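You operate a simulated robot arm through the tools that you are given. There is no shell and no other tool. Be economical: measure what you need, move in short steps, check, and stop when the job is done.

Carry out the task below with a simulated two-armed robot. There is one attempt and no reset: what you move stays moved.

JOB
Turn the green dial of the grey overlocker to 4. Set the feed lever of the cream overlocker to 0.7. Take the red yarn cone on the top of the window bench and put it away on the tall carton by the heap. Open the drawer under the grey overlocker, take the lint ball from the top of the window bench and put it in the inside of the drawer under the grey overlocker, then shut the overlocker. Put the brown domed button on the top of the packing table away on the top of the window bench. Close the right packing drawer. Pick up the red thread cone from the far end of the belt with one hand, pass it to the other hand and put it on the top of the trims bench. Put the cream sill cone on the grey tray on the far end of the belt. Any order will do. Set down upright: red yarn cone, red thread cone, cream sill cone.

The check looks at the end state, three seconds after you hand in, the way a careful person would. Anything else that was tipped, shoved, dropped, spilled or broken makes it a failure.

ROBOT AND FRAMES
Two 6-joint arms with two-finger parallel grippers on one trunk, on a base that drives. Base frame: it is fixed to the floor where the robot stands at the start and does not move with it; the origin is under the middle of the robot, x ahead of it, y to its left, z up; the surface under the hand at the start is at about z = 0.76. Readings come in m, rad, newtons and seconds.
The left shoulder is at the start at [0.28, 0.185, 1.03], the right one opposite. With the tool pointing down near the work surface each hand reaches from about 0.56 to 0.94 m from the robot's upright axis, wherever it stands, measured 20 degrees to its own side. Places, roughly: brown domed button (3x3x2 cm) [-3.6, -2.1, 0.8]; cream sill cone [-4.25, -1.25, 0.75]; drawer under the grey overlocker [0.4, 0.7, 0.6]; feed lever of the cream overlocker [-0.9, -0.1, 0.9]; green dial of the grey overlocker [0.7, 0, 1]; grey tray (25x20x3 cm) [-4.1, -0.9, 0.8]; inside of the drawer under the grey overlocker [0.4, 0.7, 0.6]; lint ball (4x4x3 cm) [-1.4, -1.7, 0.8]; red thread cone [-4, -1, 0.75]; red yarn cone [-0.75, -1, 1]; right packing drawer [-3.7, -1.6, 0.7]; tall carton by the heap [-2.6, 4.4, 0.6]; top of the trims bench [-0.6, -0.8, 0.8]; top of the window bench [-1, -1.3, 0.8]. Payload 1.57 kg a hand.
The tool frame of a hand sits at the grasp point between the pads (the TCP): z along the fingers, y along the line on which they close. The tips reach 0.03 m beyond it. The gripper opens to 0.08 m. The fingers are 0.017 m wide and 0.012 m thick; the gripper's body (0.04 by 0.082 m) begins 0.08 m behind the TCP.
Orientation is told as [roll, pitch, yaw] about the base's x, y, z axes, in that order, counted from this pose: with the fingers straight down and closing along the base's y, the tool's x points along the base's -x, its y along +y and its z along -z.

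CONTROLS
- The arms move only by the tool arm_command. It takes "left_rows", "right_rows" or both (then of equal length, played together; a hand with none holds still); each is a list that holds one entry, the list of rows, each a list of 7 numbers: the shift along the base's x, y, z in units of 40 mm (1.0 is 40 mm), then the turn, a rotation vector about the base's x, y, z in units of 4 degrees (1.0 is 4 degrees), then the opening, from 0 (shut) to 1 (fully open). In form: [[[x, y, z, rx, ry, rz, fingers], ...]]. A call has 1 to 12 rows; each row shifts and turns the commanded pose from where the row before left it. A call with a number of a shift or a turn outside -1 to 1 is refused whole. Rows are played at 5 a second. More than 0.05 m and 0.15 rad between two rows, or a gripper value outside its range, and nothing of the call is played. A pose out of reach is approached as far as the arm can. The call stops where the force on the tool passes 40 N (or 10 N more than at its start, if that is more) or the arm is blocked; 0.2 s more then pass. The fingers move at their own pace (about 0.153 m/s each) and stop on an object; they squeeze with about 26 N. The grip force told is the motor's: it shows also when the fingers shut on nothing. Time passes only in rows, and 0.2 s behind the last, so rows that do not move let the fingers close. The reply holds the time, the measured pose of the TCP, the force on the tool along the base axes, the opening and the grip force, in the units named above and with some noise, with the torque about the TCP (base axes, N m) and any sound that the robot's microphone picked up.
- Cameras (640 x 400 px; columns grow to the right, rows downward): "scene" is now at [0.2049, -0.0338, 1.4433]; the picture's right is [-0.58, -0.81, 0.00], its down [-0.76, 0.54, -0.36] and it looks along [0.29, -0.21, -0.93] (base axes); focal length 214 px, centre (320, 200). "left" rides on the left gripper at [0.072, 0.007, -0.122] in its tool frame; the picture's right is [-0.09, 1.00, 0.00], its down [-0.84, -0.08, -0.54] and it looks along [-0.54, -0.05, 0.84] (tool axes); focal length 238 px, centre (320, 200). "right" rides on the right gripper at [0.072, -0.007, -0.122] in its tool frame; the picture's right is [0.09, 1.00, 0.00], its down [-0.84, 0.08, -0.54] and it looks along [-0.54, 0.05, 0.84] (tool axes); focal length 238 px, centre (320, 200). There is no depth. A picture from a camera that has moved, and an enlarged one, comes with that camera's place and axes in the base frame and with its lens.
- camera(camera): a new picture of that camera. The clock stands still meanwhile.
- slide_trunk(by): slides the trunk up (or, below 0, down) by that many m; the arms and the scene camera ride with it, the base frame stays. It gives what a move gives, with no picture.
- base_move(legs): drives the robot by 1 to 6 legs, each [ahead, turn to the left] in m and rad, along the robot's own axes; the way and the turn of a leg run together, so that a leg with both is an arc; at most 1.5 m and 3.142 rad a leg. The arms and the cameras ride along, it lands a little off, and it stops where it bumps. It gives what a move gives.
- aim_head(pan, tilt): turns the head with the scene camera to pan (to the left, within 1.501 rad either way) and tilt (down, from -0.506 to 1.204), counted from straight ahead of the robot. It gives what a move gives.
- inspect(camera, box): a new picture of the part [left, top, right, bottom] of that camera's present view, enlarged. The clock stands still meanwhile.
- finish_job(): hands the job in; it is judged then, once.

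Work in short steps. Places have to be worked out from the pictures, the camera data and where the tool is seen: move nearer, look again, correct. Check each grasp and each placing, and mend what went wrong. You have 483 turns and 246 pictures in all, those below and enlarged ones among them. Open the grippers and draw the arms clear of the work before you hand the job in, unless the task says otherwise; then end with one line.

The tools are called after ">>>" by a JSON object that holds its "op" and its "data". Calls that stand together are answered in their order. arm_command: Moves the arms, as the interface text tells. Its arguments: {"type":"object","properties":{"left_rows":{"type":"array"},"right_rows":{"type":"array"}},"required":[]} The other tools are called the same way: slide_trunk (by) slides the trunk up or down; base_move (legs) drives the base; aim_head (pan, tilt) turns the head that bears the scene camera; camera (camera) takes a picture; inspect (camera, box) takes an enlarged picture of a part of a camera's view; finish_job () hands the job in.

At the start:

```text
time_s: 0.0
left_tcp_pos: [0.4222, 0.4393, 1.138]
left_ee_rot: [0.0, 0.0, 0.002]
left_wrist_force: [0.6, -0.4, 0.4]
left_wrist_torque: [0.0, 0.01, 0.04]
left_width: 0.0801
left_gripper_force: 0.1
right_tcp_pos: [0.5768, 0.0478, 1.1649]
right_ee_rot: [0.001, 0.0, 0.001]
right_wrist_force: [-0.2, 0.0, 0.4]
right_wrist_torque: [-0.02, 0.02, 0.03]
right_width: 0.0801
right_gripper_force: 0.1
trunk travel left (down, up): [-0.725, 0.265]
robot x, y, heading: [0.001, -0.0003, -0.0]
head pan, tilt: [-0.625, 1.201]
```

scene: 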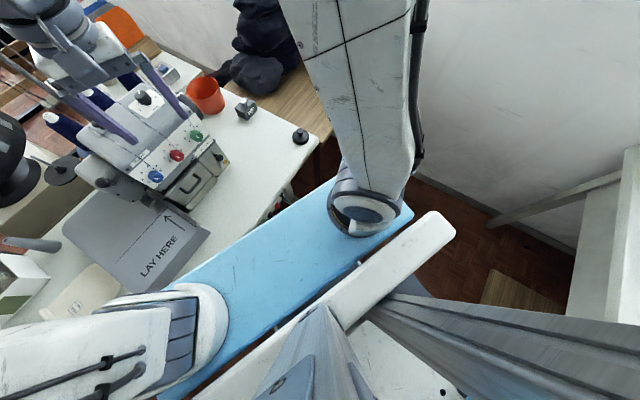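
right: 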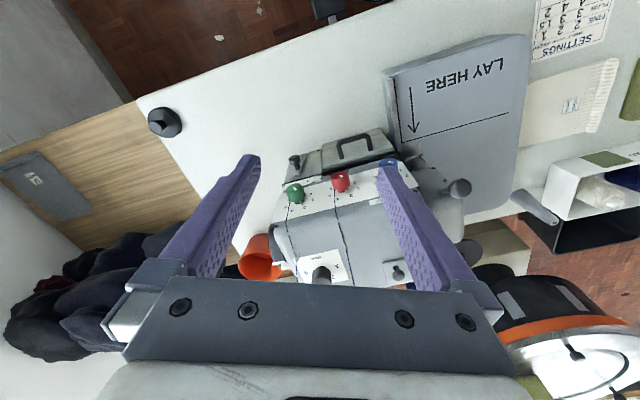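
left: 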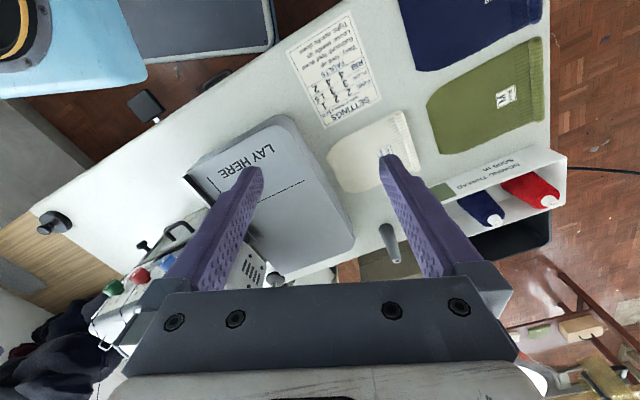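

The grey overlocker lies ahead of me with its three dials. I aim the head ahead for a better view of the machine and the drawer.

>>> {"op": "aim_head", "data": {"pan": 0.0, "tilt": 0.9}}

>>> {"op": "camera", "data": {"camera": "scene"}}

>>> {"op": "inspect", "data": {"camera": "right", "box": [240, 110, 480, 290]}}

```text
time_s: 1.0
left_tcp_pos: [0.4236, 0.4384, 1.1377]
left_ee_rot: [-0.001, 0.001, 0.0]
left_wrist_force: [-0.5, 0.0, 0.1]
left_wrist_torque: [0.0, -0.01, 0.0]
left_width: 0.0802
left_gripper_force: 0.1
right_tcp_pos: [0.5757, 0.0472, 1.1646]
right_ee_rot: [0.0, 0.0, 0.001]
right_wrist_force: [-0.3, -0.4, -0.2]
right_wrist_torque: [0.01, 0.03, -0.04]
right_width: 0.0801
right_gripper_force: 0.0
trunk travel left (down, up): [-0.725, 0.265]
robot x, y, heading: [-0.0011, 0.0004, 0.001]
head pan, tilt: [0.0, 0.901]
```

```text
242 pictures are left
camera scene: at [0.235, -0.0012, 1.4631], right [0.0, -1.0, 0.0], down [-0.78, 0.0, -0.62], along [0.62, 0.0, -0.78], focal length 214 px, centre (320, 200)
```

scene: 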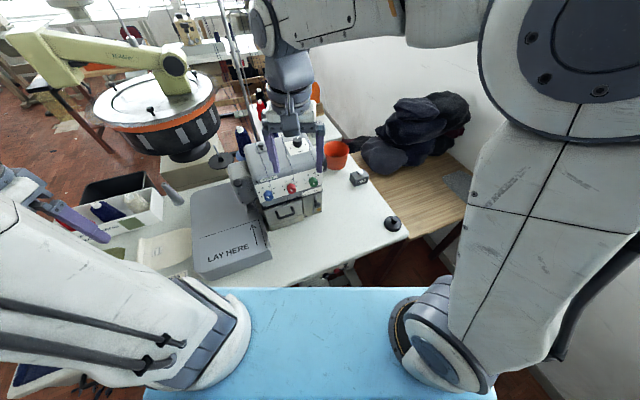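

```text
2.22 times, centred on (360, 200) of right
camera zoom: at [0.5041, 0.0395, 1.2873], right [-0.09, 1.0, 0.0], down [0.84, 0.08, 0.54], along [0.54, 0.05, -0.84], focal length 530 px, centre (231, 200)
```

zoom: 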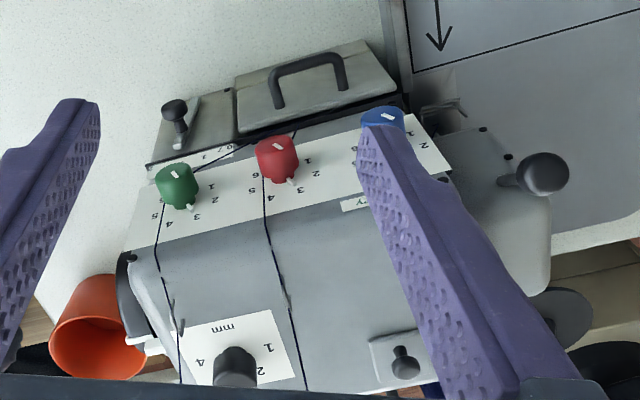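

The dials stand on a sloping front panel. I zoom the scene view to read the dial scale and pointers.

>>> {"op": "inspect", "data": {"camera": "scene", "box": [230, 130, 350, 230]}}

>>> {"op": "inspect", "data": {"camera": "right", "box": [270, 160, 350, 210]}}

>>> {"op": "camera", "data": {"camera": "left"}}

```text
4.00 times, centred on (290, 180) of scene
camera zoom: at [0.235, -0.0012, 1.4631], right [0.0, -1.0, 0.0], down [-0.78, 0.0, -0.62], along [0.62, 0.0, -0.78], focal length 858 px, centre (440, 280)
```

zoom: 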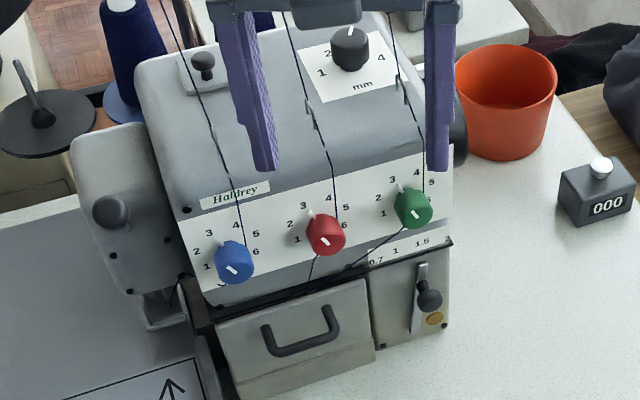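

```text
8.00 times, centred on (310, 185) of right
camera zoom: at [0.5041, 0.0395, 1.2873], right [-0.09, 1.0, 0.0], down [0.84, 0.08, 0.54], along [0.54, 0.05, -0.84], focal length 1907 px, centre (400, 320)
```

zoom: 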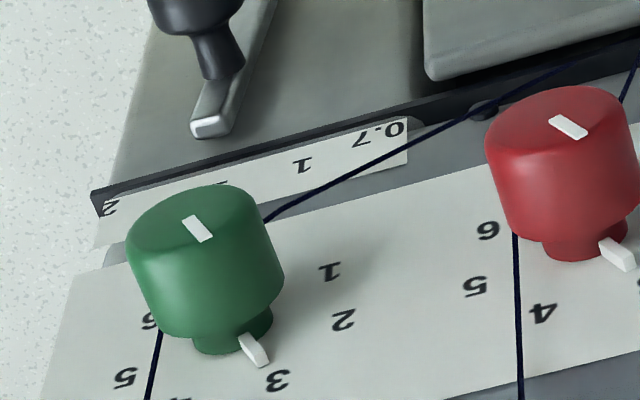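

```text
238 pictures are left
camera left: at [0.351, 0.4451, 1.2592], right [0.09, 1.0, 0.0], down [0.84, -0.08, 0.54], along [0.54, -0.05, -0.84], focal length 238 px, centre (320, 200)
```

left: 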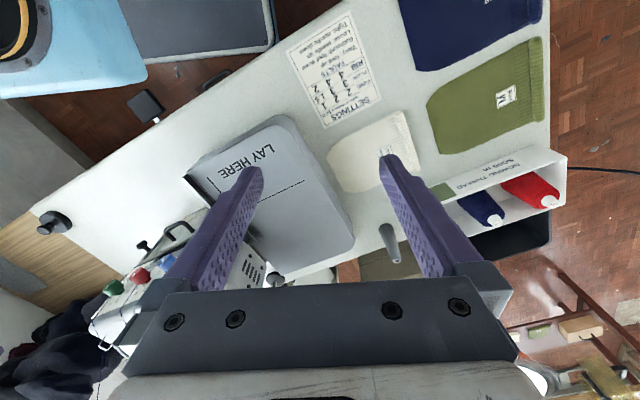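

From two views I triangulate the green dial cap at about (0.689, 0.018, 0.973) and the red at (0.66, 0.086, 0.974), so the machine is yawed about +23°. I turn the right hand to match and draw back for a better look at the panel slope.

>>> {"op": "arm_command", "data": {"right_rows": [[[-0.5, -0.1, -0.1, 0, 0, 1, 1], [-0.5, -0.1, -0.1, 0, 0, 1, 1], [-0.5, -0.1, -0.1, 0, 0, 1, 1], [-0.5, -0.1, -0.1, 0, 0, 1, 1], [-0.5, -0.1, -0.1, 0, 0, 1, 1], [-0.5, -0.1, -0.1, 0, 0, 0.7, 1]]]}}

>>> {"op": "camera", "data": {"camera": "right"}}

>>> {"op": "inspect", "data": {"camera": "scene", "box": [250, 150, 370, 225]}}

```text
time_s: 2.4
left_tcp_pos: [0.4223, 0.4383, 1.1374]
left_ee_rot: [0.0, 0.001, 0.0]
left_wrist_force: [0.1, 0.5, -0.2]
left_wrist_torque: [-0.01, 0.02, -0.01]
left_width: 0.0801
left_gripper_force: 0.1
right_tcp_pos: [0.4548, 0.0224, 1.1413]
right_ee_rot: [0.0, -0.001, 0.398]
right_wrist_force: [0.1, 0.1, -0.6]
right_wrist_torque: [-0.02, -0.02, 0.01]
right_width: 0.0802
right_gripper_force: 0.0
trunk travel left (down, up): [-0.725, 0.265]
robot x, y, heading: [0.0021, 0.0015, 0.005]
head pan, tilt: [0.0, 0.901]
```

```text
237 pictures are left
camera right: at [0.3917, -0.0121, 1.2633], right [-0.47, 0.88, 0.0], down [0.74, 0.4, 0.54], along [0.48, 0.26, -0.84], focal length 238 px, centre (320, 200)
```

right: 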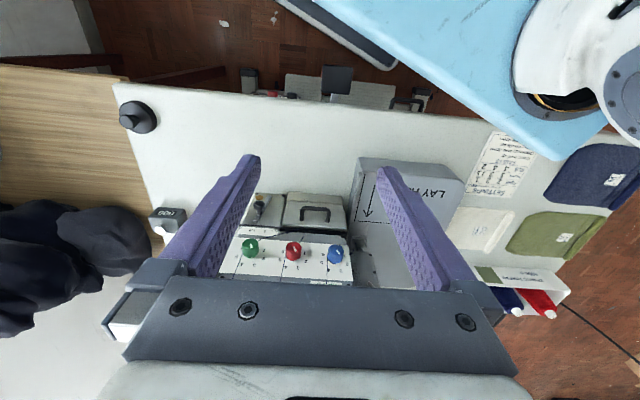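

```text
5.33 times, centred on (310, 188) of scene
camera zoom: at [0.2351, -0.0011, 1.4631], right [0.0, -1.0, 0.0], down [-0.78, 0.0, -0.62], along [0.62, 0.0, -0.78], focal length 1144 px, centre (373, 267)
```

zoom: 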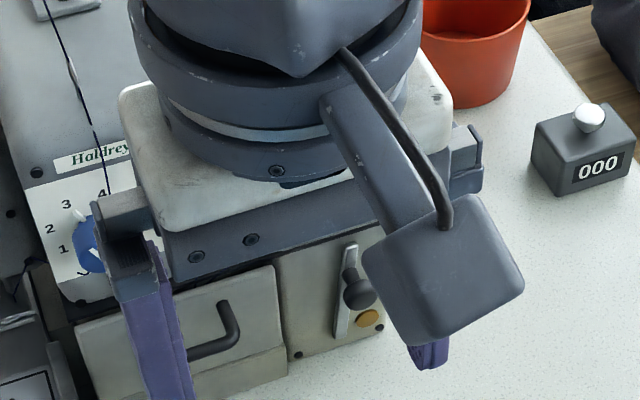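

The dial row is level in the right view, so the yaw matches. I zoom in on it.

>>> {"op": "inspect", "data": {"camera": "right", "box": [225, 210, 365, 297]}}

```text
4.57 times, centred on (295, 254) of right
camera zoom: at [0.3917, -0.0121, 1.2633], right [-0.47, 0.88, 0.0], down [0.74, 0.4, 0.54], along [0.48, 0.26, -0.84], focal length 1090 px, centre (434, -45)
```

zoom: 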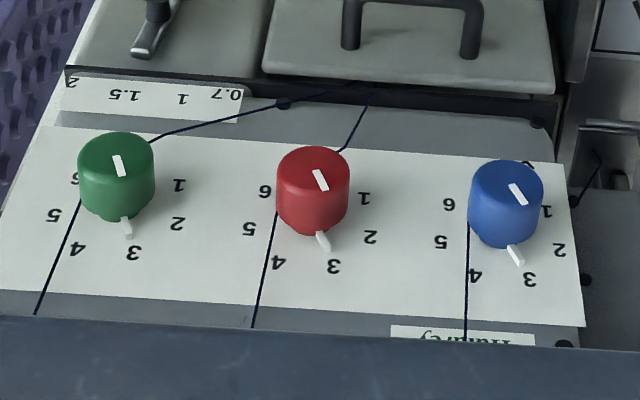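

Triangulating the scale marks shows the panel nearly vertical (normal about 10° above horizontal), so the hand must point forward. I need room, so I look to both sides before backing up.

>>> {"op": "aim_head", "data": {"pan": -1.5, "tilt": 0.5}}

>>> {"op": "camera", "data": {"camera": "scene"}}

>>> {"op": "aim_head", "data": {"pan": 1.5, "tilt": 0.5}}

>>> {"op": "camera", "data": {"camera": "scene"}}

```text
time_s: 4.0
left_tcp_pos: [0.4221, 0.4381, 1.1365]
left_ee_rot: [0.001, 0.001, 0.001]
left_wrist_force: [0.0, -0.4, 0.0]
left_wrist_torque: [0.0, -0.02, -0.03]
left_width: 0.0797
left_gripper_force: 0.1
right_tcp_pos: [0.4548, 0.022, 1.1405]
right_ee_rot: [-0.001, 0.002, 0.397]
right_wrist_force: [-0.6, -0.6, -0.1]
right_wrist_torque: [0.02, 0.01, 0.0]
right_width: 0.0799
right_gripper_force: 0.1
trunk travel left (down, up): [-0.725, 0.265]
robot x, y, heading: [0.0031, 0.0005, 0.004]
head pan, tilt: [-1.499, 0.499]
```

```text
234 pictures are left
camera scene: at [0.1661, -0.0919, 1.4969], right [-1.0, -0.07, 0.0], down [-0.03, 0.48, -0.88], along [0.06, -0.88, -0.48], focal length 214 px, centre (320, 200)
```

scene: 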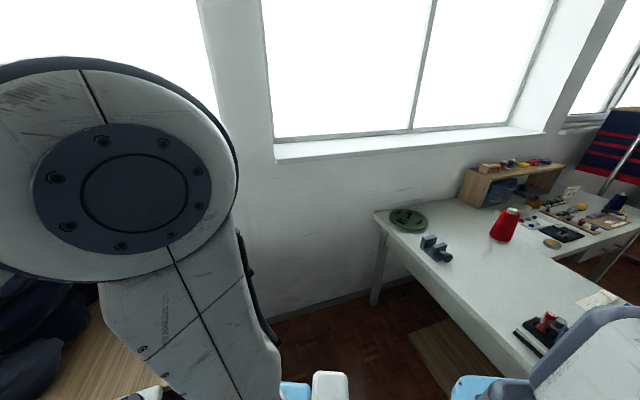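

```text
time_s: 6.6
left_tcp_pos: [0.4239, 0.4395, 1.1375]
left_ee_rot: [0.0, -0.001, 0.0]
left_wrist_force: [0.4, 0.3, -0.2]
left_wrist_torque: [-0.02, 0.0, 0.0]
left_width: 0.08
left_gripper_force: 0.1
right_tcp_pos: [0.455, 0.0236, 1.1416]
right_ee_rot: [0.0, -0.001, 0.397]
right_wrist_force: [1.3, -0.1, 0.4]
right_wrist_torque: [0.02, 0.0, 0.02]
right_width: 0.0802
right_gripper_force: 0.1
trunk travel left (down, up): [-0.725, 0.265]
robot x, y, heading: [0.0022, -0.0017, 0.001]
head pan, tilt: [1.499, 0.499]
```

```text
233 pictures are left
camera scene: at [0.166, 0.0896, 1.497], right [1.0, -0.07, 0.0], down [-0.03, -0.48, -0.88], along [0.06, 0.88, -0.48], focal length 214 px, centre (320, 200)
```

scene: 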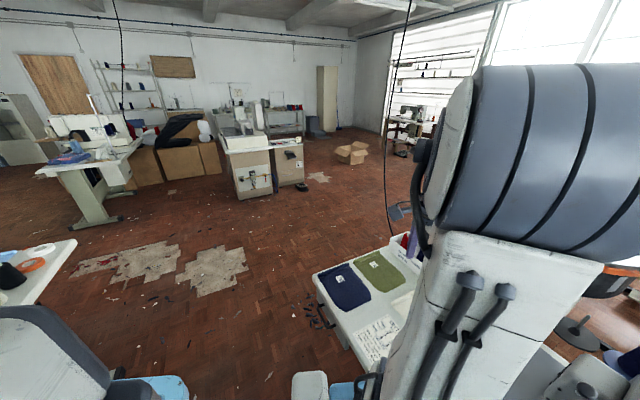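

The bench edges behind start at roughly x ≈ -0.5. I back up by a modest 0.17 m.

>>> {"op": "base_move", "data": {"legs": [[-0.17, 0]]}}

>>> {"op": "aim_head", "data": {"pan": 0, "tilt": 0.8}}

```text
time_s: 8.3
left_tcp_pos: [0.2551, 0.4377, 1.1365]
left_ee_rot: [-0.001, 0.001, 0.001]
left_wrist_force: [0.7, -0.4, -0.9]
left_wrist_torque: [-0.02, 0.03, -0.01]
left_width: 0.0802
left_gripper_force: 0.0
right_tcp_pos: [0.288, 0.0236, 1.1405]
right_ee_rot: [-0.001, -0.001, 0.398]
right_wrist_force: [0.6, -0.5, 0.2]
right_wrist_torque: [-0.03, 0.04, 0.0]
right_width: 0.0798
right_gripper_force: 0.1
trunk travel left (down, up): [-0.725, 0.265]
robot x, y, heading: [-0.1698, 0.0022, -0.004]
head pan, tilt: [1.499, 0.499]
stopped in leg 1: the robot was blocked; the commanded pose is now the measured one
```

```text
time_s: 9.9
left_tcp_pos: [0.2567, 0.4382, 1.1373]
left_ee_rot: [0.0, -0.001, 0.001]
left_wrist_force: [-0.4, -0.7, 0.6]
left_wrist_torque: [0.02, 0.0, -0.02]
left_width: 0.0801
left_gripper_force: 0.1
right_tcp_pos: [0.2881, 0.0227, 1.1418]
right_ee_rot: [-0.002, 0.0, 0.398]
right_wrist_force: [0.6, 0.5, -0.3]
right_wrist_torque: [0.02, -0.01, -0.01]
right_width: 0.0796
right_gripper_force: 0.1
trunk travel left (down, up): [-0.725, 0.265]
robot x, y, heading: [-0.1669, 0.0032, 0.001]
head pan, tilt: [0.0, 0.799]
```

The base was blocked just at 0.17 m, so I ease forward 2 cm. Then I tip the right hand forward about the machine's lateral axis while advancing halfway.

>>> {"op": "base_move", "data": {"legs": [[0.02, 0]]}}

>>> {"op": "arm_command", "data": {"right_rows": [[[0.35, -0.04, -0.1, 0.386, -0.92, 0, 0.75], [0.35, -0.04, -0.1, 0.386, -0.92, 0, 0.75], [0.35, -0.04, -0.1, 0.386, -0.92, 0, 0.75], [0.35, -0.04, -0.1, 0.386, -0.92, 0, 0.75], [0.35, -0.04, -0.1, 0.386, -0.92, 0, 0.75], [0.35, -0.04, -0.1, 0.386, -0.92, 0, 0.75], [0.35, -0.04, -0.1, 0.386, -0.92, 0, 0.75], [0.35, -0.04, -0.1, 0.386, -0.92, 0, 0.75], [0.35, -0.04, -0.1, 0.386, -0.92, 0, 0.75], [0.35, -0.04, -0.1, 0.386, -0.92, 0, 0.75], [0.35, -0.04, -0.1, 0.386, -0.92, 0, 0.75], [0.35, -0.04, -0.1, 0.386, -0.92, 0, 0.75]]]}}

>>> {"op": "camera", "data": {"camera": "scene"}}

```text
time_s: 10.7
left_tcp_pos: [0.2753, 0.4386, 1.1377]
left_ee_rot: [0.0, 0.001, -0.001]
left_wrist_force: [0.1, 0.2, -0.3]
left_wrist_torque: [0.03, -0.06, -0.03]
left_width: 0.0801
left_gripper_force: 0.0
right_tcp_pos: [0.3083, 0.0237, 1.1428]
right_ee_rot: [0.0, 0.0, 0.397]
right_wrist_force: [0.4, -0.1, -0.2]
right_wrist_torque: [-0.03, -0.03, 0.0]
right_width: 0.0802
right_gripper_force: 0.1
trunk travel left (down, up): [-0.725, 0.265]
robot x, y, heading: [-0.1429, 0.0019, -0.001]
head pan, tilt: [0.0, 0.799]
```

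```text
time_s: 13.3
left_tcp_pos: [0.2755, 0.4376, 1.137]
left_ee_rot: [0.0, 0.002, -0.001]
left_wrist_force: [-0.1, -0.3, 0.0]
left_wrist_torque: [0.0, -0.04, 0.0]
left_width: 0.08
left_gripper_force: 0.0
right_tcp_pos: [0.4714, 0.0015, 1.0949]
right_ee_rot: [-0.019, -0.804, 0.399]
right_wrist_force: [1.0, 0.3, 0.8]
right_wrist_torque: [0.02, 0.02, 0.02]
right_width: 0.0598
right_gripper_force: 0.0
right hand out of reach, approached as far as the arm can: row 12
trunk travel left (down, up): [-0.725, 0.265]
robot x, y, heading: [-0.1507, -0.0003, 0.0]
head pan, tilt: [0.0, 0.799]
```

```text
232 pictures are left
camera scene: at [0.0931, -0.0008, 1.471], right [0.0, -1.0, 0.0], down [-0.72, 0.0, -0.7], along [0.7, 0.0, -0.72], focal length 214 px, centre (320, 200)
```

scene: 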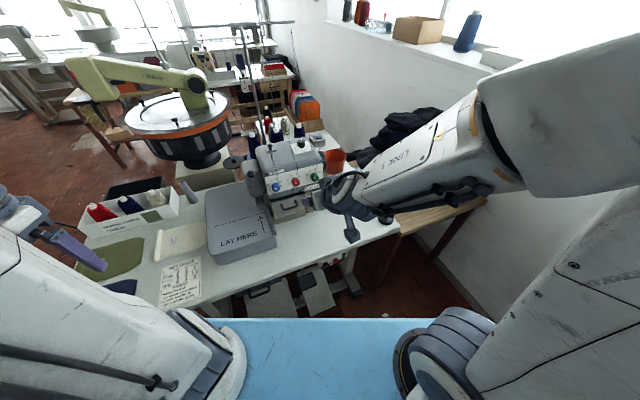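

At 46° of tilt the arm reports its reach limit, likely because it is folded too close. I extend forward first, then continue the tilt.

>>> {"op": "arm_command", "data": {"right_rows": [[[0.7, -0.1, -0.3, 0, 0, 0, 0.75], [0.7, -0.1, -0.3, 0, 0, 0, 0.75], [0.7, -0.1, -0.3, 0, 0, 0, 0.75], [0.3, 0, -0.1, 0.386, -0.92, 0, 0.75], [0, 0, 0, 0.386, -0.92, 0, 0.75], [0, 0, 0, 0.386, -0.92, 0, 0.75], [0, 0, 0, 0.386, -0.92, 0, 0.75]]]}}

```text
time_s: 14.9
left_tcp_pos: [0.2759, 0.4386, 1.1367]
left_ee_rot: [0.0, 0.0, -0.001]
left_wrist_force: [-0.4, 0.4, -0.6]
left_wrist_torque: [0.0, -0.01, -0.03]
left_width: 0.08
left_gripper_force: 0.0
right_tcp_pos: [0.5373, 0.0411, 1.0735]
right_ee_rot: [-0.047, -1.109, 0.438]
right_wrist_force: [0.3, -0.3, 0.4]
right_wrist_torque: [-0.01, -0.02, 0.01]
right_width: 0.0599
right_gripper_force: 0.0
right hand out of reach, approached as far as the arm can: row 2, 3, 4, 5, 6, 7
trunk travel left (down, up): [-0.725, 0.265]
robot x, y, heading: [-0.1473, -0.0005, 0.001]
head pan, tilt: [0.0, 0.799]
```

The arm is folded too near the shoulder. I turn the base right by 0.35 rad, which takes the right shoulder back and gives the arm room.

>>> {"op": "base_move", "data": {"legs": [[0.0, -0.35]]}}

```text
time_s: 16.4
left_tcp_pos: [0.4007, 0.269, 1.1371]
left_ee_rot: [0.001, 0.001, -0.348]
left_wrist_force: [0.5, -0.1, -0.4]
left_wrist_torque: [0.0, 0.0, 0.02]
left_width: 0.0801
left_gripper_force: 0.1
right_tcp_pos: [0.5094, -0.1944, 1.0734]
right_ee_rot: [-0.047, -1.109, 0.09]
right_wrist_force: [0.7, -0.1, -0.2]
right_wrist_torque: [-0.01, 0.01, -0.02]
right_width: 0.0598
right_gripper_force: 0.1
trunk travel left (down, up): [-0.725, 0.265]
robot x, y, heading: [-0.1471, -0.0, -0.353]
head pan, tilt: [0.0, 0.799]
```

The hand is at (0.509, -0.194, 1.073). I move it toward the pre-grasp point, turning yaw back to 0.4.

>>> {"op": "arm_command", "data": {"right_rows": [[[0.3, 0.7, -0.2, 0, 0, 0.74, 0.75], [0.3, 0.7, -0.2, 0, 0, 0.74, 0.75], [0.3, 0.7, -0.2, 0, 0, 0.74, 0.75], [0.3, 0.7, -0.2, 0, 0, 0.74, 0.75], [0.3, 0.7, -0.2, 0, 0, 0.74, 0.75], [0.3, 0.7, -0.2, 0, 0, 0.74, 0.75]]]}}

>>> {"op": "camera", "data": {"camera": "right"}}

```text
time_s: 17.8
left_tcp_pos: [0.4005, 0.2685, 1.1373]
left_ee_rot: [0.002, 0.0, -0.346]
left_wrist_force: [0.5, -0.2, -0.2]
left_wrist_torque: [0.02, 0.0, 0.01]
left_width: 0.0801
left_gripper_force: 0.1
right_tcp_pos: [0.5714, -0.0089, 1.0234]
right_ee_rot: [-0.057, -1.106, 0.402]
right_wrist_force: [-0.6, 0.2, 0.2]
right_wrist_torque: [0.0, -0.02, 0.0]
right_width: 0.0602
right_gripper_force: 0.0
right hand out of reach, approached as far as the arm can: row 3, 4, 5, 6
trunk travel left (down, up): [-0.725, 0.265]
robot x, y, heading: [-0.1478, -0.0037, -0.352]
head pan, tilt: [0.0, 0.799]
```

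```text
231 pictures are left
camera right: at [0.4413, -0.0646, 1.0139], right [-0.38, 0.92, -0.11], down [-0.14, 0.06, 0.99], along [0.91, 0.39, 0.11], focal length 238 px, centre (320, 200)
```

right: 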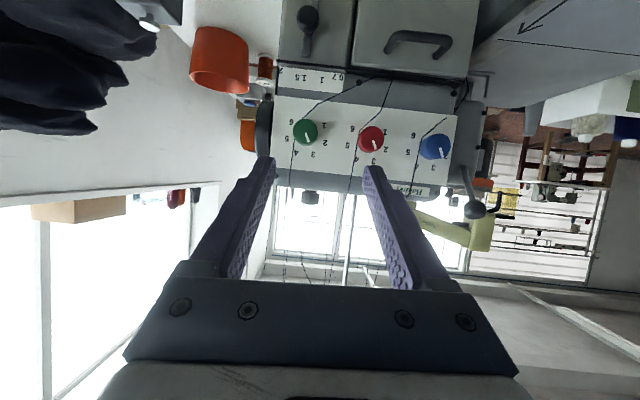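

The panel is seen nearly head-on (image upside down). I zoom to read the dial.

>>> {"op": "inspect", "data": {"camera": "right", "box": [265, 60, 465, 190]}}

>>> {"op": "arm_command", "data": {"right_rows": [[[0.3, 0, -0.2, 0.386, -0.92, 0, 0.75], [0.3, 0, -0.2, 0.386, -0.92, 0, 0.75], [0.3, 0, -0.2, 0.386, -0.92, 0, 0.75]]]}}

```text
3.08 times, centred on (365, 125) of right
camera zoom: at [0.4413, -0.0646, 1.0139], right [-0.38, 0.92, -0.11], down [-0.14, 0.06, 0.99], along [0.91, 0.39, 0.11], focal length 733 px, centre (182, 431)
```

zoom: 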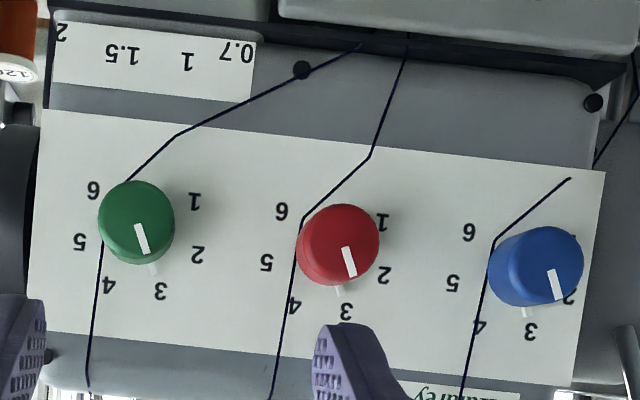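

```text
time_s: 18.6
left_tcp_pos: [0.3998, 0.2701, 1.1368]
left_ee_rot: [0.001, 0.001, -0.348]
left_wrist_force: [0.6, 0.7, 0.2]
left_wrist_torque: [-0.02, 0.01, 0.01]
left_width: 0.0802
left_gripper_force: 0.0
right_tcp_pos: [0.5986, 0.0247, 1.0064]
right_ee_rot: [-0.109, -1.313, 0.454]
right_wrist_force: [-0.2, 0.5, -0.1]
right_wrist_torque: [-0.01, 0.02, 0.01]
right_width: 0.0602
right_gripper_force: 0.1
right hand out of reach, approached as far as the arm can: row 1, 2, 3
trunk travel left (down, up): [-0.725, 0.265]
robot x, y, heading: [-0.1471, 0.0026, -0.346]
head pan, tilt: [0.0, 0.799]
```

The dial points at 3 and the steps are about 54°. The arm cannot quite hold the wanted pose, so I retract the hand a bit and up, then lower the trunk to flatten the forearm.

>>> {"op": "arm_command", "data": {"right_rows": [[[-0.7, -0.3, 0.8, 0, 0, 0, 0.75], [-0.7, -0.3, 0.8, 0, 0, 0, 0.75], [0, 0, 1, 0, 0, 0, 0.75]]]}}

>>> {"op": "slide_trunk", "data": {"by": -0.2}}

```text
time_s: 19.4
left_tcp_pos: [0.4001, 0.2684, 1.1374]
left_ee_rot: [0.0, 0.0, -0.348]
left_wrist_force: [0.0, -0.2, -0.1]
left_wrist_torque: [0.0, 0.03, 0.0]
left_width: 0.0802
left_gripper_force: 0.1
right_tcp_pos: [0.5437, 0.0021, 1.1144]
right_ee_rot: [-0.048, -1.316, 0.403]
right_wrist_force: [-0.2, -0.4, 0.1]
right_wrist_torque: [0.01, 0.0, 0.03]
right_width: 0.0598
right_gripper_force: 0.0
right hand out of reach, approached as far as the arm can: row 1
trunk travel left (down, up): [-0.725, 0.265]
robot x, y, heading: [-0.1464, 0.001, -0.347]
head pan, tilt: [0.0, 0.799]
```

```text
time_s: 21.5
left_tcp_pos: [0.4002, 0.2685, 0.938]
left_ee_rot: [-0.002, 0.0, -0.346]
left_wrist_force: [-0.5, -0.2, -0.1]
left_wrist_torque: [0.02, -0.01, -0.01]
left_width: 0.08
left_gripper_force: 0.1
right_tcp_pos: [0.5436, 0.0038, 0.9142]
right_ee_rot: [-0.05, -1.318, 0.403]
right_wrist_force: [-0.1, 0.8, -0.2]
right_wrist_torque: [-0.01, 0.0, 0.01]
right_width: 0.06
right_gripper_force: 0.1
trunk travel left (down, up): [-0.525, 0.465]
robot x, y, heading: [-0.1437, 0.0022, -0.356]
head pan, tilt: [0.0, 0.799]
```

Higher relative to the shoulder works. I bring the hand up to dial height and to the pre-grasp point.

>>> {"op": "arm_command", "data": {"right_rows": [[[0.1, -0.2, 0.9, 0, 0, 0, 0.75], [0.5, -0.2, 0.9, 0.386, -0.92, 0, 0.75], [0.7, 0, 0.1, 0, 0, 0, 0.75], [0.5, 0, 0, 0, 0, 0, 0.75]]]}}

>>> {"op": "inspect", "data": {"camera": "right", "box": [220, 40, 420, 200]}}

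```text
time_s: 22.5
left_tcp_pos: [0.4008, 0.2694, 0.9363]
left_ee_rot: [0.001, 0.001, -0.345]
left_wrist_force: [0.4, 0.2, -0.3]
left_wrist_torque: [0.01, -0.07, 0.03]
left_width: 0.0798
left_gripper_force: 0.2
right_tcp_pos: [0.6115, -0.0008, 0.9961]
right_ee_rot: [-0.06, -1.384, 0.404]
right_wrist_force: [1.1, 0.4, -0.5]
right_wrist_torque: [0.0, 0.0, -0.02]
right_width: 0.0599
right_gripper_force: 0.0
right hand out of reach, approached as far as the arm can: row 3, 4
trunk travel left (down, up): [-0.525, 0.465]
robot x, y, heading: [-0.147, -0.0025, -0.346]
head pan, tilt: [0.0, 0.799]
```

```text
2.50 times, centred on (320, 120) of right
camera zoom: at [0.4883, -0.0538, 0.947], right [-0.35, 0.93, -0.1], down [-0.39, -0.05, 0.92], along [0.85, 0.36, 0.38], focal length 596 px, centre (320, 400)
```

zoom: 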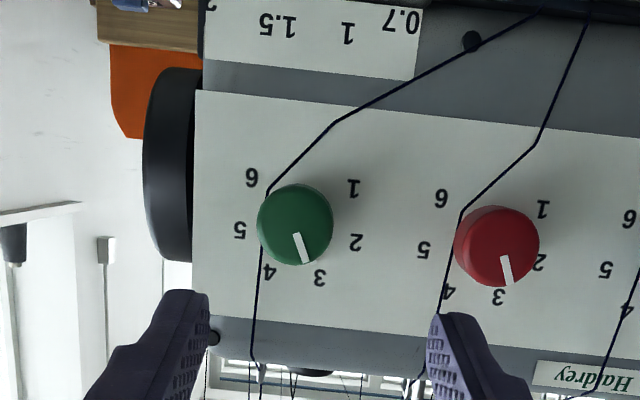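

Almost there but still at the limit. I raise the hand 0.1 m and lower the trunk another 0.1 m.

>>> {"op": "arm_command", "data": {"right_rows": [[[-0.4, 0, 1, 0, 0, 0, 0.75], [-0.2, 0, 1, 0, 0, 0, 0.75], [0, 0, 1, 0, 0, 0, 0.75]]]}}

>>> {"op": "slide_trunk", "data": {"by": -0.1}}

```text
time_s: 23.3
left_tcp_pos: [0.4, 0.2684, 0.9367]
left_ee_rot: [0.0, -0.002, -0.347]
left_wrist_force: [-0.6, -0.7, -0.2]
left_wrist_torque: [0.0, 0.03, 0.0]
left_width: 0.0799
left_gripper_force: 0.1
right_tcp_pos: [0.5875, -0.0008, 1.1148]
right_ee_rot: [-0.052, -1.387, 0.404]
right_wrist_force: [-0.9, -0.3, 0.4]
right_wrist_torque: [0.01, 0.01, 0.0]
right_width: 0.0599
right_gripper_force: 0.0
trunk travel left (down, up): [-0.525, 0.465]
robot x, y, heading: [-0.1441, 0.0004, -0.35]
head pan, tilt: [0.0, 0.799]
```

```text
time_s: 24.6
left_tcp_pos: [0.3994, 0.2691, 0.8368]
left_ee_rot: [0.0, 0.0, -0.348]
left_wrist_force: [-0.1, 0.9, 0.0]
left_wrist_torque: [0.0, 0.03, 0.02]
left_width: 0.08
left_gripper_force: 0.1
right_tcp_pos: [0.5877, -0.0008, 1.0145]
right_ee_rot: [-0.052, -1.386, 0.408]
right_wrist_force: [0.2, -0.1, 0.0]
right_wrist_torque: [0.01, -0.02, 0.0]
right_width: 0.0602
right_gripper_force: 0.1
trunk travel left (down, up): [-0.425, 0.565]
robot x, y, heading: [-0.147, -0.0044, -0.354]
head pan, tilt: [0.0, 0.799]
```

I align the hand on the dial axis about 7 cm out, raising the left hand away from the bench at the same time.

>>> {"op": "arm_command", "data": {"right_rows": [[[0.5, -0.13, -0.4, 0, 0, 0, 0.75], [0.45, -0.13, -0.36, 0, 0, 0, 0.75], [0, 0, 0, 0, 0, 0, 0.75]]], "left_rows": [[[0, 0, 1, 0, 0, 0, 1], [0, 0, 1, 0, 0, 0, 1], [0, 0, 1, 0, 0, 0, 1]]]}}

>>> {"op": "camera", "data": {"camera": "right"}}

```text
time_s: 25.4
left_tcp_pos: [0.3997, 0.2679, 0.9569]
left_ee_rot: [0.0, 0.0, -0.349]
left_wrist_force: [-0.5, -0.7, -0.1]
left_wrist_torque: [-0.02, 0.05, -0.02]
left_width: 0.0798
left_gripper_force: 0.1
right_tcp_pos: [0.6261, -0.0114, 0.9846]
right_ee_rot: [-0.054, -1.389, 0.408]
right_wrist_force: [0.1, -0.4, 0.1]
right_wrist_torque: [0.02, 0.02, 0.0]
right_width: 0.0598
right_gripper_force: 0.0
trunk travel left (down, up): [-0.425, 0.565]
robot x, y, heading: [-0.1424, 0.0034, -0.349]
head pan, tilt: [0.0, 0.799]
```

```text
228 pictures are left
camera right: at [0.5038, -0.0648, 0.9363], right [-0.36, 0.93, -0.1], down [-0.39, -0.05, 0.92], along [0.85, 0.37, 0.38], focal length 238 px, centre (320, 200)
```

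right: 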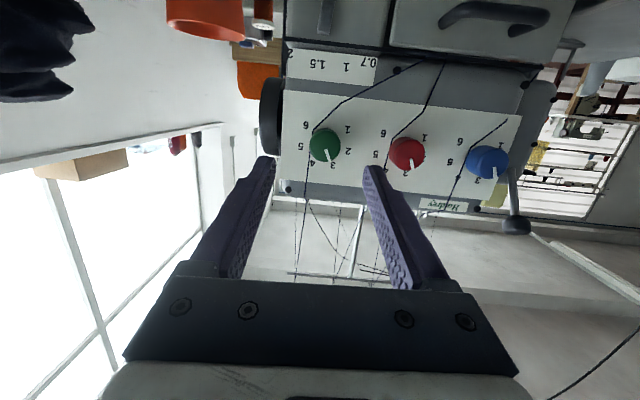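

The hand is now on the axis and the dial sits centred between the fingertips. I advance along the axis, then close.

>>> {"op": "arm_command", "data": {"right_rows": [[[0.45, 0.19, -0.09, 0, 0, 0, 0.75], [0.45, 0.19, -0.09, 0, 0, 0, 0.75], [0.4, 0.19, -0.09, 0, 0, 0, 0.75], [0, 0, 0, 0, 0, 0, 0.75]]]}}

>>> {"op": "camera", "data": {"camera": "right"}}

```text
time_s: 26.4
left_tcp_pos: [0.4, 0.2689, 0.9568]
left_ee_rot: [-0.001, 0.0, -0.346]
left_wrist_force: [-0.6, 0.4, -0.3]
left_wrist_torque: [0.03, 0.02, 0.02]
left_width: 0.0802
left_gripper_force: 0.1
right_tcp_pos: [0.6771, 0.0123, 0.9746]
right_ee_rot: [-0.054, -1.386, 0.409]
right_wrist_force: [-0.3, -1.0, 0.2]
right_wrist_torque: [0.0, -0.01, 0.01]
right_width: 0.0599
right_gripper_force: 0.0
trunk travel left (down, up): [-0.425, 0.565]
robot x, y, heading: [-0.1429, 0.0016, -0.352]
head pan, tilt: [0.0, 0.799]
```

```text
227 pictures are left
camera right: at [0.5554, -0.0418, 0.9261], right [-0.36, 0.93, -0.1], down [-0.39, -0.05, 0.92], along [0.85, 0.37, 0.38], focal length 238 px, centre (320, 200)
```

right: 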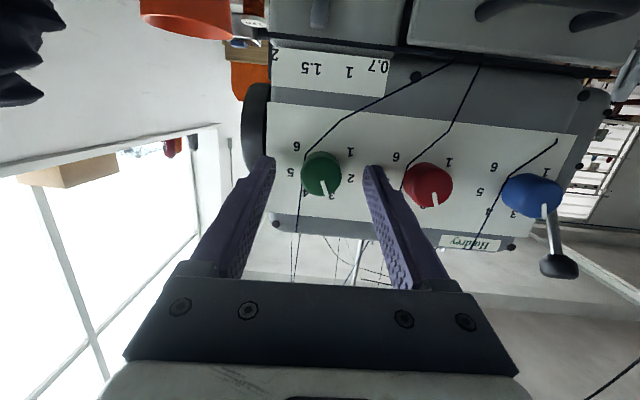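

The knob lies between the pads. I close the gripper.

>>> {"op": "arm_command", "data": {"right_rows": [[[0, 0, 0, 0, 0, 0, 0.1], [0, 0, 0, 0, 0, 0, 0.1], [0, 0, 0, 0, 0, 0, 0.1]]]}}

>>> {"op": "inspect", "data": {"camera": "right", "box": [220, 100, 420, 230]}}

```text
time_s: 27.2
left_tcp_pos: [0.3993, 0.2686, 0.9568]
left_ee_rot: [0.0, 0.001, -0.348]
left_wrist_force: [-0.6, -0.1, 0.4]
left_wrist_torque: [-0.02, 0.04, 0.02]
left_width: 0.0802
left_gripper_force: 0.0
right_tcp_pos: [0.6768, 0.0127, 0.9741]
right_ee_rot: [-0.056, -1.385, 0.411]
right_wrist_force: [1.2, 4.0, 0.2]
right_wrist_torque: [0.11, -0.2, 0.66]
right_width: 0.0265
right_gripper_force: 37.4
trunk travel left (down, up): [-0.425, 0.565]
robot x, y, heading: [-0.1464, -0.0016, -0.347]
head pan, tilt: [0.0, 0.799]
```

```text
3.08 times, centred on (320, 165) of right
camera zoom: at [0.5551, -0.0412, 0.926], right [-0.36, 0.93, -0.1], down [-0.39, -0.05, 0.92], along [0.85, 0.37, 0.38], focal length 733 px, centre (320, 308)
```

zoom: 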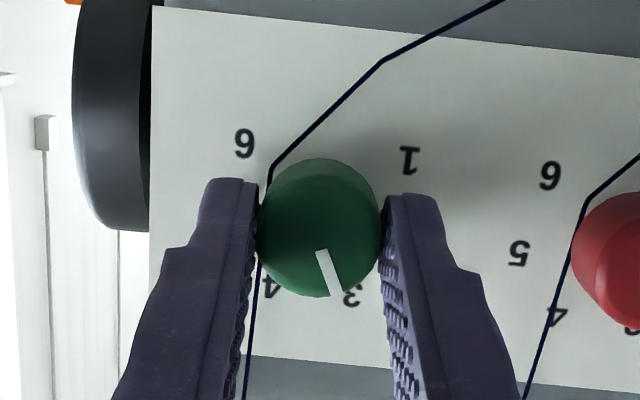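

Gripped at 26.5 mm. I turn it clockwise (seen from the front) about the tool axis, first 28°.

>>> {"op": "arm_command", "data": {"right_rows": [[[0, 0, 0, 0.904, 0.383, -0.184, 0.1], [0, 0, 0, 0.904, 0.383, -0.184, 0.1], [0, 0, 0, 0.904, 0.383, -0.184, 0.1], [0, 0, 0, 0.904, 0.383, -0.184, 0.1], [0, 0, 0, 0.904, 0.383, -0.184, 0.1], [0, 0, 0, 0.904, 0.383, -0.184, 0.1], [0, 0, 0, 0.904, 0.383, -0.184, 0.1]]]}}

>>> {"op": "inspect", "data": {"camera": "right", "box": [220, 100, 420, 230]}}

```text
time_s: 28.9
left_tcp_pos: [0.3983, 0.2678, 0.9564]
left_ee_rot: [-0.001, -0.001, -0.346]
left_wrist_force: [-1.1, -0.2, -0.4]
left_wrist_torque: [-0.02, 0.01, -0.02]
left_width: 0.08
left_gripper_force: 0.0
right_tcp_pos: [0.6802, 0.0129, 0.9756]
right_ee_rot: [1.104, -1.063, -0.814]
right_wrist_force: [-12.8, -10.7, -1.6]
right_wrist_torque: [0.14, -0.43, 0.02]
right_width: 0.0285
right_gripper_force: 38.8
right hand out of reach, approached as far as the arm can: row 6, 7
trunk travel left (down, up): [-0.425, 0.565]
robot x, y, heading: [-0.1489, 0.0001, -0.351]
head pan, tilt: [0.0, 0.799]
stopped in row 7 (right hand): the force on the tool passed its limit at 59 N (the readings are from after the stop); the commanded pose is now the measured one
```

```text
3.08 times, centred on (320, 165) of right
camera zoom: at [0.5449, -0.0075, 0.9364], right [-0.24, 0.91, 0.35], down [-0.23, -0.41, 0.88], along [0.94, 0.13, 0.31], focal length 733 px, centre (320, 308)
```

zoom: 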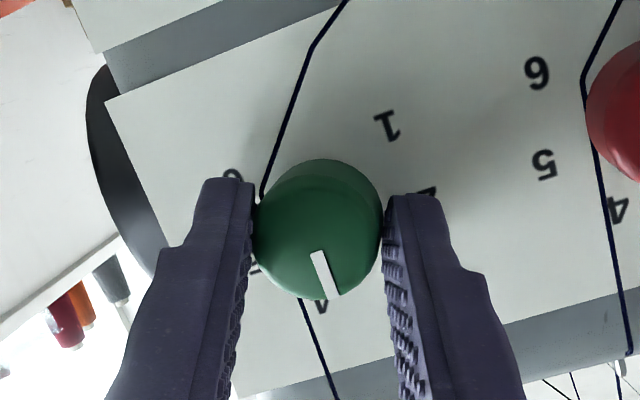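

The arm hit its limit after about 25°. I open, back out, turn the hand back 40° and re-grip.

>>> {"op": "arm_command", "data": {"right_rows": [[[0, 0, 0, 0, 0, 0, 0.7], [0, 0, 0, 0, 0, 0, 0.7], [-0.45, -0.19, 0.09, 0, 0, 0, 0.7], [-0.45, -0.19, 0.09, 0, 0, 0, 0.7], [0, 0, 0, -0.904, -0.383, 0.184, 0.7], [0, 0, 0, -0.904, -0.383, 0.184, 0.7], [0, 0, 0, -0.904, -0.383, 0.184, 0.7], [0, 0, 0, -0.904, -0.383, 0.184, 0.7], [0, 0, 0, -0.904, -0.383, 0.184, 0.7], [0, 0, 0, -0.904, -0.383, 0.184, 0.7]]]}}

>>> {"op": "inspect", "data": {"camera": "right", "box": [220, 70, 420, 200]}}

```text
time_s: 31.1
left_tcp_pos: [0.3994, 0.2676, 0.9558]
left_ee_rot: [0.0, -0.001, -0.349]
left_wrist_force: [0.2, 0.6, 0.0]
left_wrist_torque: [-0.02, -0.02, 0.01]
left_width: 0.0801
left_gripper_force: 0.0
right_tcp_pos: [0.6442, 0.0014, 0.9842]
right_ee_rot: [0.196, -1.371, 0.134]
right_wrist_force: [0.8, 0.3, -0.2]
right_wrist_torque: [0.03, -0.01, 0.0]
right_width: 0.0559
right_gripper_force: 0.0
right hand out of reach, approached as far as the arm can: row 4
trunk travel left (down, up): [-0.425, 0.565]
robot x, y, heading: [-0.1483, -0.0019, -0.351]
head pan, tilt: [0.0, 0.799]
```

```text
3.08 times, centred on (320, 135) of right
camera zoom: at [0.5188, -0.0463, 0.9377], right [-0.34, 0.94, -0.05], down [-0.36, -0.08, 0.93], along [0.87, 0.33, 0.37], focal length 733 px, centre (320, 400)
```

zoom: 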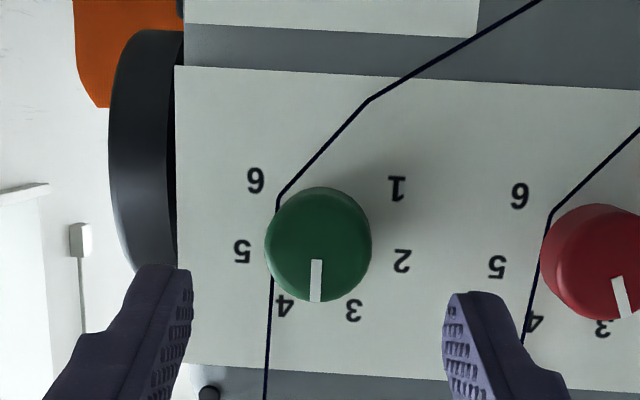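

The dial is now midway between 3 and 4. I rotate the hand back 16° more, advance and grip again.

>>> {"op": "arm_command", "data": {"right_rows": [[[0, 0, 0, -0.904, -0.383, 0.184, 0.7], [0, 0, 0, -0.904, -0.383, 0.184, 0.7], [0, 0, 0, -0.904, -0.383, 0.184, 0.7], [0, 0, 0, -0.904, -0.383, 0.184, 0.7], [0.42, 0.13, -0.13, 0, 0, 0, 0.7], [0.42, 0.13, -0.13, 0, 0, 0, 0.7], [0, 0, 0, 0, 0, 0, 0.1], [0, 0, 0, 0, 0, 0, 0.1]]]}}

>>> {"op": "inspect", "data": {"camera": "right", "box": [220, 90, 420, 220]}}

```text
time_s: 32.9
left_tcp_pos: [0.3989, 0.2685, 0.9563]
left_ee_rot: [0.0, 0.001, -0.348]
left_wrist_force: [0.0, -0.1, 1.3]
left_wrist_torque: [0.0, 0.0, -0.04]
left_width: 0.0801
left_gripper_force: 0.1
right_tcp_pos: [0.6781, 0.0131, 0.9734]
right_ee_rot: [-0.922, -1.275, 1.275]
right_wrist_force: [0.3, 4.0, -3.0]
right_wrist_torque: [-0.03, 0.12, 0.13]
right_width: 0.0262
right_gripper_force: 37.3
trunk travel left (down, up): [-0.425, 0.565]
robot x, y, heading: [-0.1477, 0.001, -0.352]
head pan, tilt: [0.0, 0.799]
```

```text
3.08 times, centred on (320, 155) of right
camera zoom: at [0.56, -0.0533, 0.9279], right [-0.36, 0.88, -0.32], down [-0.46, 0.13, 0.88], along [0.81, 0.47, 0.36], focal length 733 px, centre (320, 338)
```

zoom: 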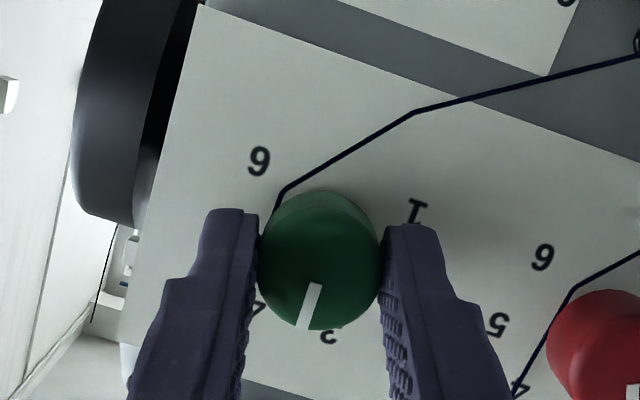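

Re-gripped. I turn another 27°.

>>> {"op": "arm_command", "data": {"right_rows": [[[0, 0, 0, 0.92, 0.35, -0.18, 0.1], [0, 0, 0, 0.92, 0.35, -0.18, 0.1], [0, 0, 0, 0.92, 0.35, -0.18, 0.1], [0, 0, 0, 0.92, 0.35, -0.18, 0.1], [0, 0, 0, 0.92, 0.35, -0.18, 0.1], [0, 0, 0, 0.92, 0.35, -0.18, 0.1], [0, 0, 0, 0.64, 0.25, -0.12, 0.1]]]}}

>>> {"op": "arm_command", "data": {"right_rows": [[[0, 0, 0, 0, 0, 0, 0.7], [0, 0, 0, 0, 0, 0, 0.7], [-0.45, -0.19, 0.09, 0, 0, 0, 0.7], [-0.45, -0.19, 0.09, 0, 0, 0, 0.7]]]}}

>>> {"op": "inspect", "data": {"camera": "right", "box": [220, 70, 420, 200]}}

```text
time_s: 34.5
left_tcp_pos: [0.4005, 0.2682, 0.9559]
left_ee_rot: [0.0, 0.0, -0.347]
left_wrist_force: [-0.4, 0.6, 0.4]
left_wrist_torque: [0.01, -0.05, 0.04]
left_width: 0.0803
left_gripper_force: 0.1
right_tcp_pos: [0.6769, 0.0136, 0.9732]
right_ee_rot: [0.867, -1.27, -0.555]
right_wrist_force: [-9.9, 7.6, -2.6]
right_wrist_torque: [-0.15, 0.4, 1.13]
right_width: 0.0274
right_gripper_force: 38.1
trunk travel left (down, up): [-0.425, 0.565]
robot x, y, heading: [-0.1469, 0.0001, -0.355]
head pan, tilt: [0.0, 0.799]
```

```text
time_s: 35.5
left_tcp_pos: [0.4001, 0.2676, 0.9565]
left_ee_rot: [-0.001, 0.0, -0.346]
left_wrist_force: [0.1, -0.1, -0.5]
left_wrist_torque: [0.01, 0.03, 0.01]
left_width: 0.0799
left_gripper_force: 0.0
right_tcp_pos: [0.6415, -0.0005, 0.9807]
right_ee_rot: [0.87, -1.273, -0.556]
right_wrist_force: [-0.3, 0.5, 1.0]
right_wrist_torque: [-0.01, 0.01, 0.01]
right_width: 0.0563
right_gripper_force: 0.0
trunk travel left (down, up): [-0.425, 0.565]
robot x, y, heading: [-0.1488, -0.0003, -0.353]
head pan, tilt: [0.0, 0.799]
```

```text
3.08 times, centred on (320, 135) of right
camera zoom: at [0.5124, -0.0378, 0.9343], right [-0.3, 0.94, 0.14], down [-0.32, -0.23, 0.92], along [0.9, 0.23, 0.37], focal length 733 px, centre (320, 400)
```

zoom: 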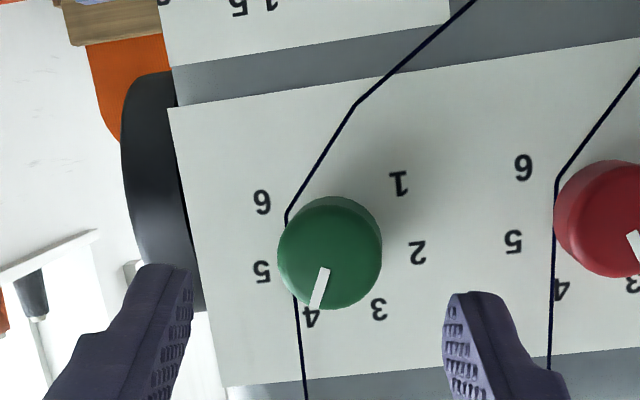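

The mark appears just a few degrees short of 4. I raise the hand to see the pointer tab at the knob's base from above.

>>> {"op": "arm_command", "data": {"right_rows": [[[-0.5, -0.2, 0.8, 0, 0, 0, 0.7], [-0.5, -0.2, 0.9, 0, 0, 0, 0.7], [-0.2, -0.1, 0.9, 0, 0, 0, 0.7]]]}}

>>> {"op": "camera", "data": {"camera": "right"}}

>>> {"op": "inspect", "data": {"camera": "scene", "box": [200, 100, 440, 250]}}

```text
time_s: 36.2
left_tcp_pos: [0.3995, 0.2683, 0.9564]
left_ee_rot: [-0.001, 0.0, -0.347]
left_wrist_force: [0.5, 0.4, 0.5]
left_wrist_torque: [0.0, 0.01, 0.0]
left_width: 0.0801
left_gripper_force: 0.1
right_tcp_pos: [0.5958, -0.0224, 1.0866]
right_ee_rot: [0.869, -1.275, -0.556]
right_wrist_force: [0.3, 0.2, -0.5]
right_wrist_torque: [0.01, -0.03, -0.03]
right_width: 0.0561
right_gripper_force: 0.2
trunk travel left (down, up): [-0.425, 0.565]
robot x, y, heading: [-0.1467, -0.0033, -0.35]
head pan, tilt: [0.0, 0.799]
```

```text
221 pictures are left
camera right: at [0.4646, -0.0575, 1.0388], right [-0.3, 0.94, 0.14], down [-0.32, -0.23, 0.92], along [0.9, 0.23, 0.37], focal length 238 px, centre (320, 200)
```

right: 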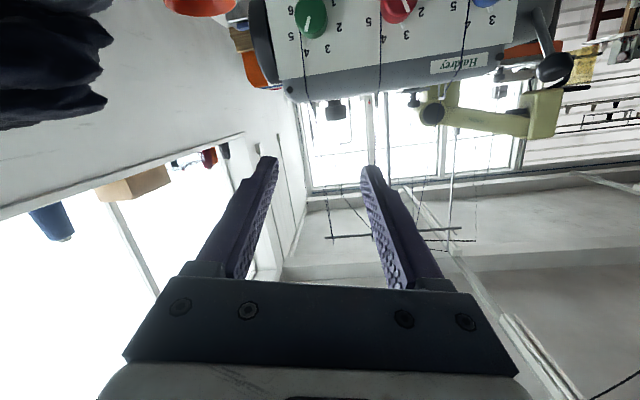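

```text
2.67 times, centred on (320, 175) of scene
camera zoom: at [0.0786, -0.0838, 1.1709], right [-0.34, -0.94, 0.0], down [-0.67, 0.25, -0.7], along [0.65, -0.24, -0.72], focal length 572 px, centre (320, 267)
```

zoom: 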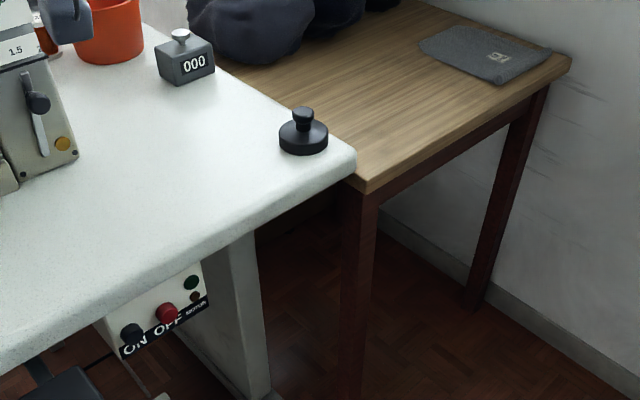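

>>> {"op": "inspect", "data": {"camera": "right", "box": [270, 0, 350, 60]}}

```text
6.67 times, centred on (310, 30) of right
camera zoom: at [0.4646, -0.0575, 1.0388], right [-0.3, 0.94, 0.14], down [-0.32, -0.23, 0.92], along [0.9, 0.23, 0.37], focal length 1589 px, centre (387, 1333)
```

zoom: 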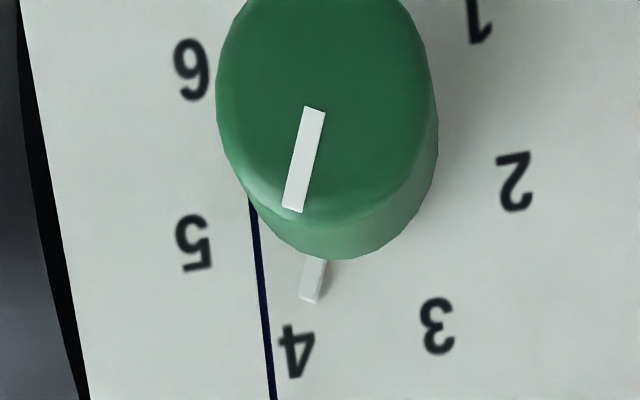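

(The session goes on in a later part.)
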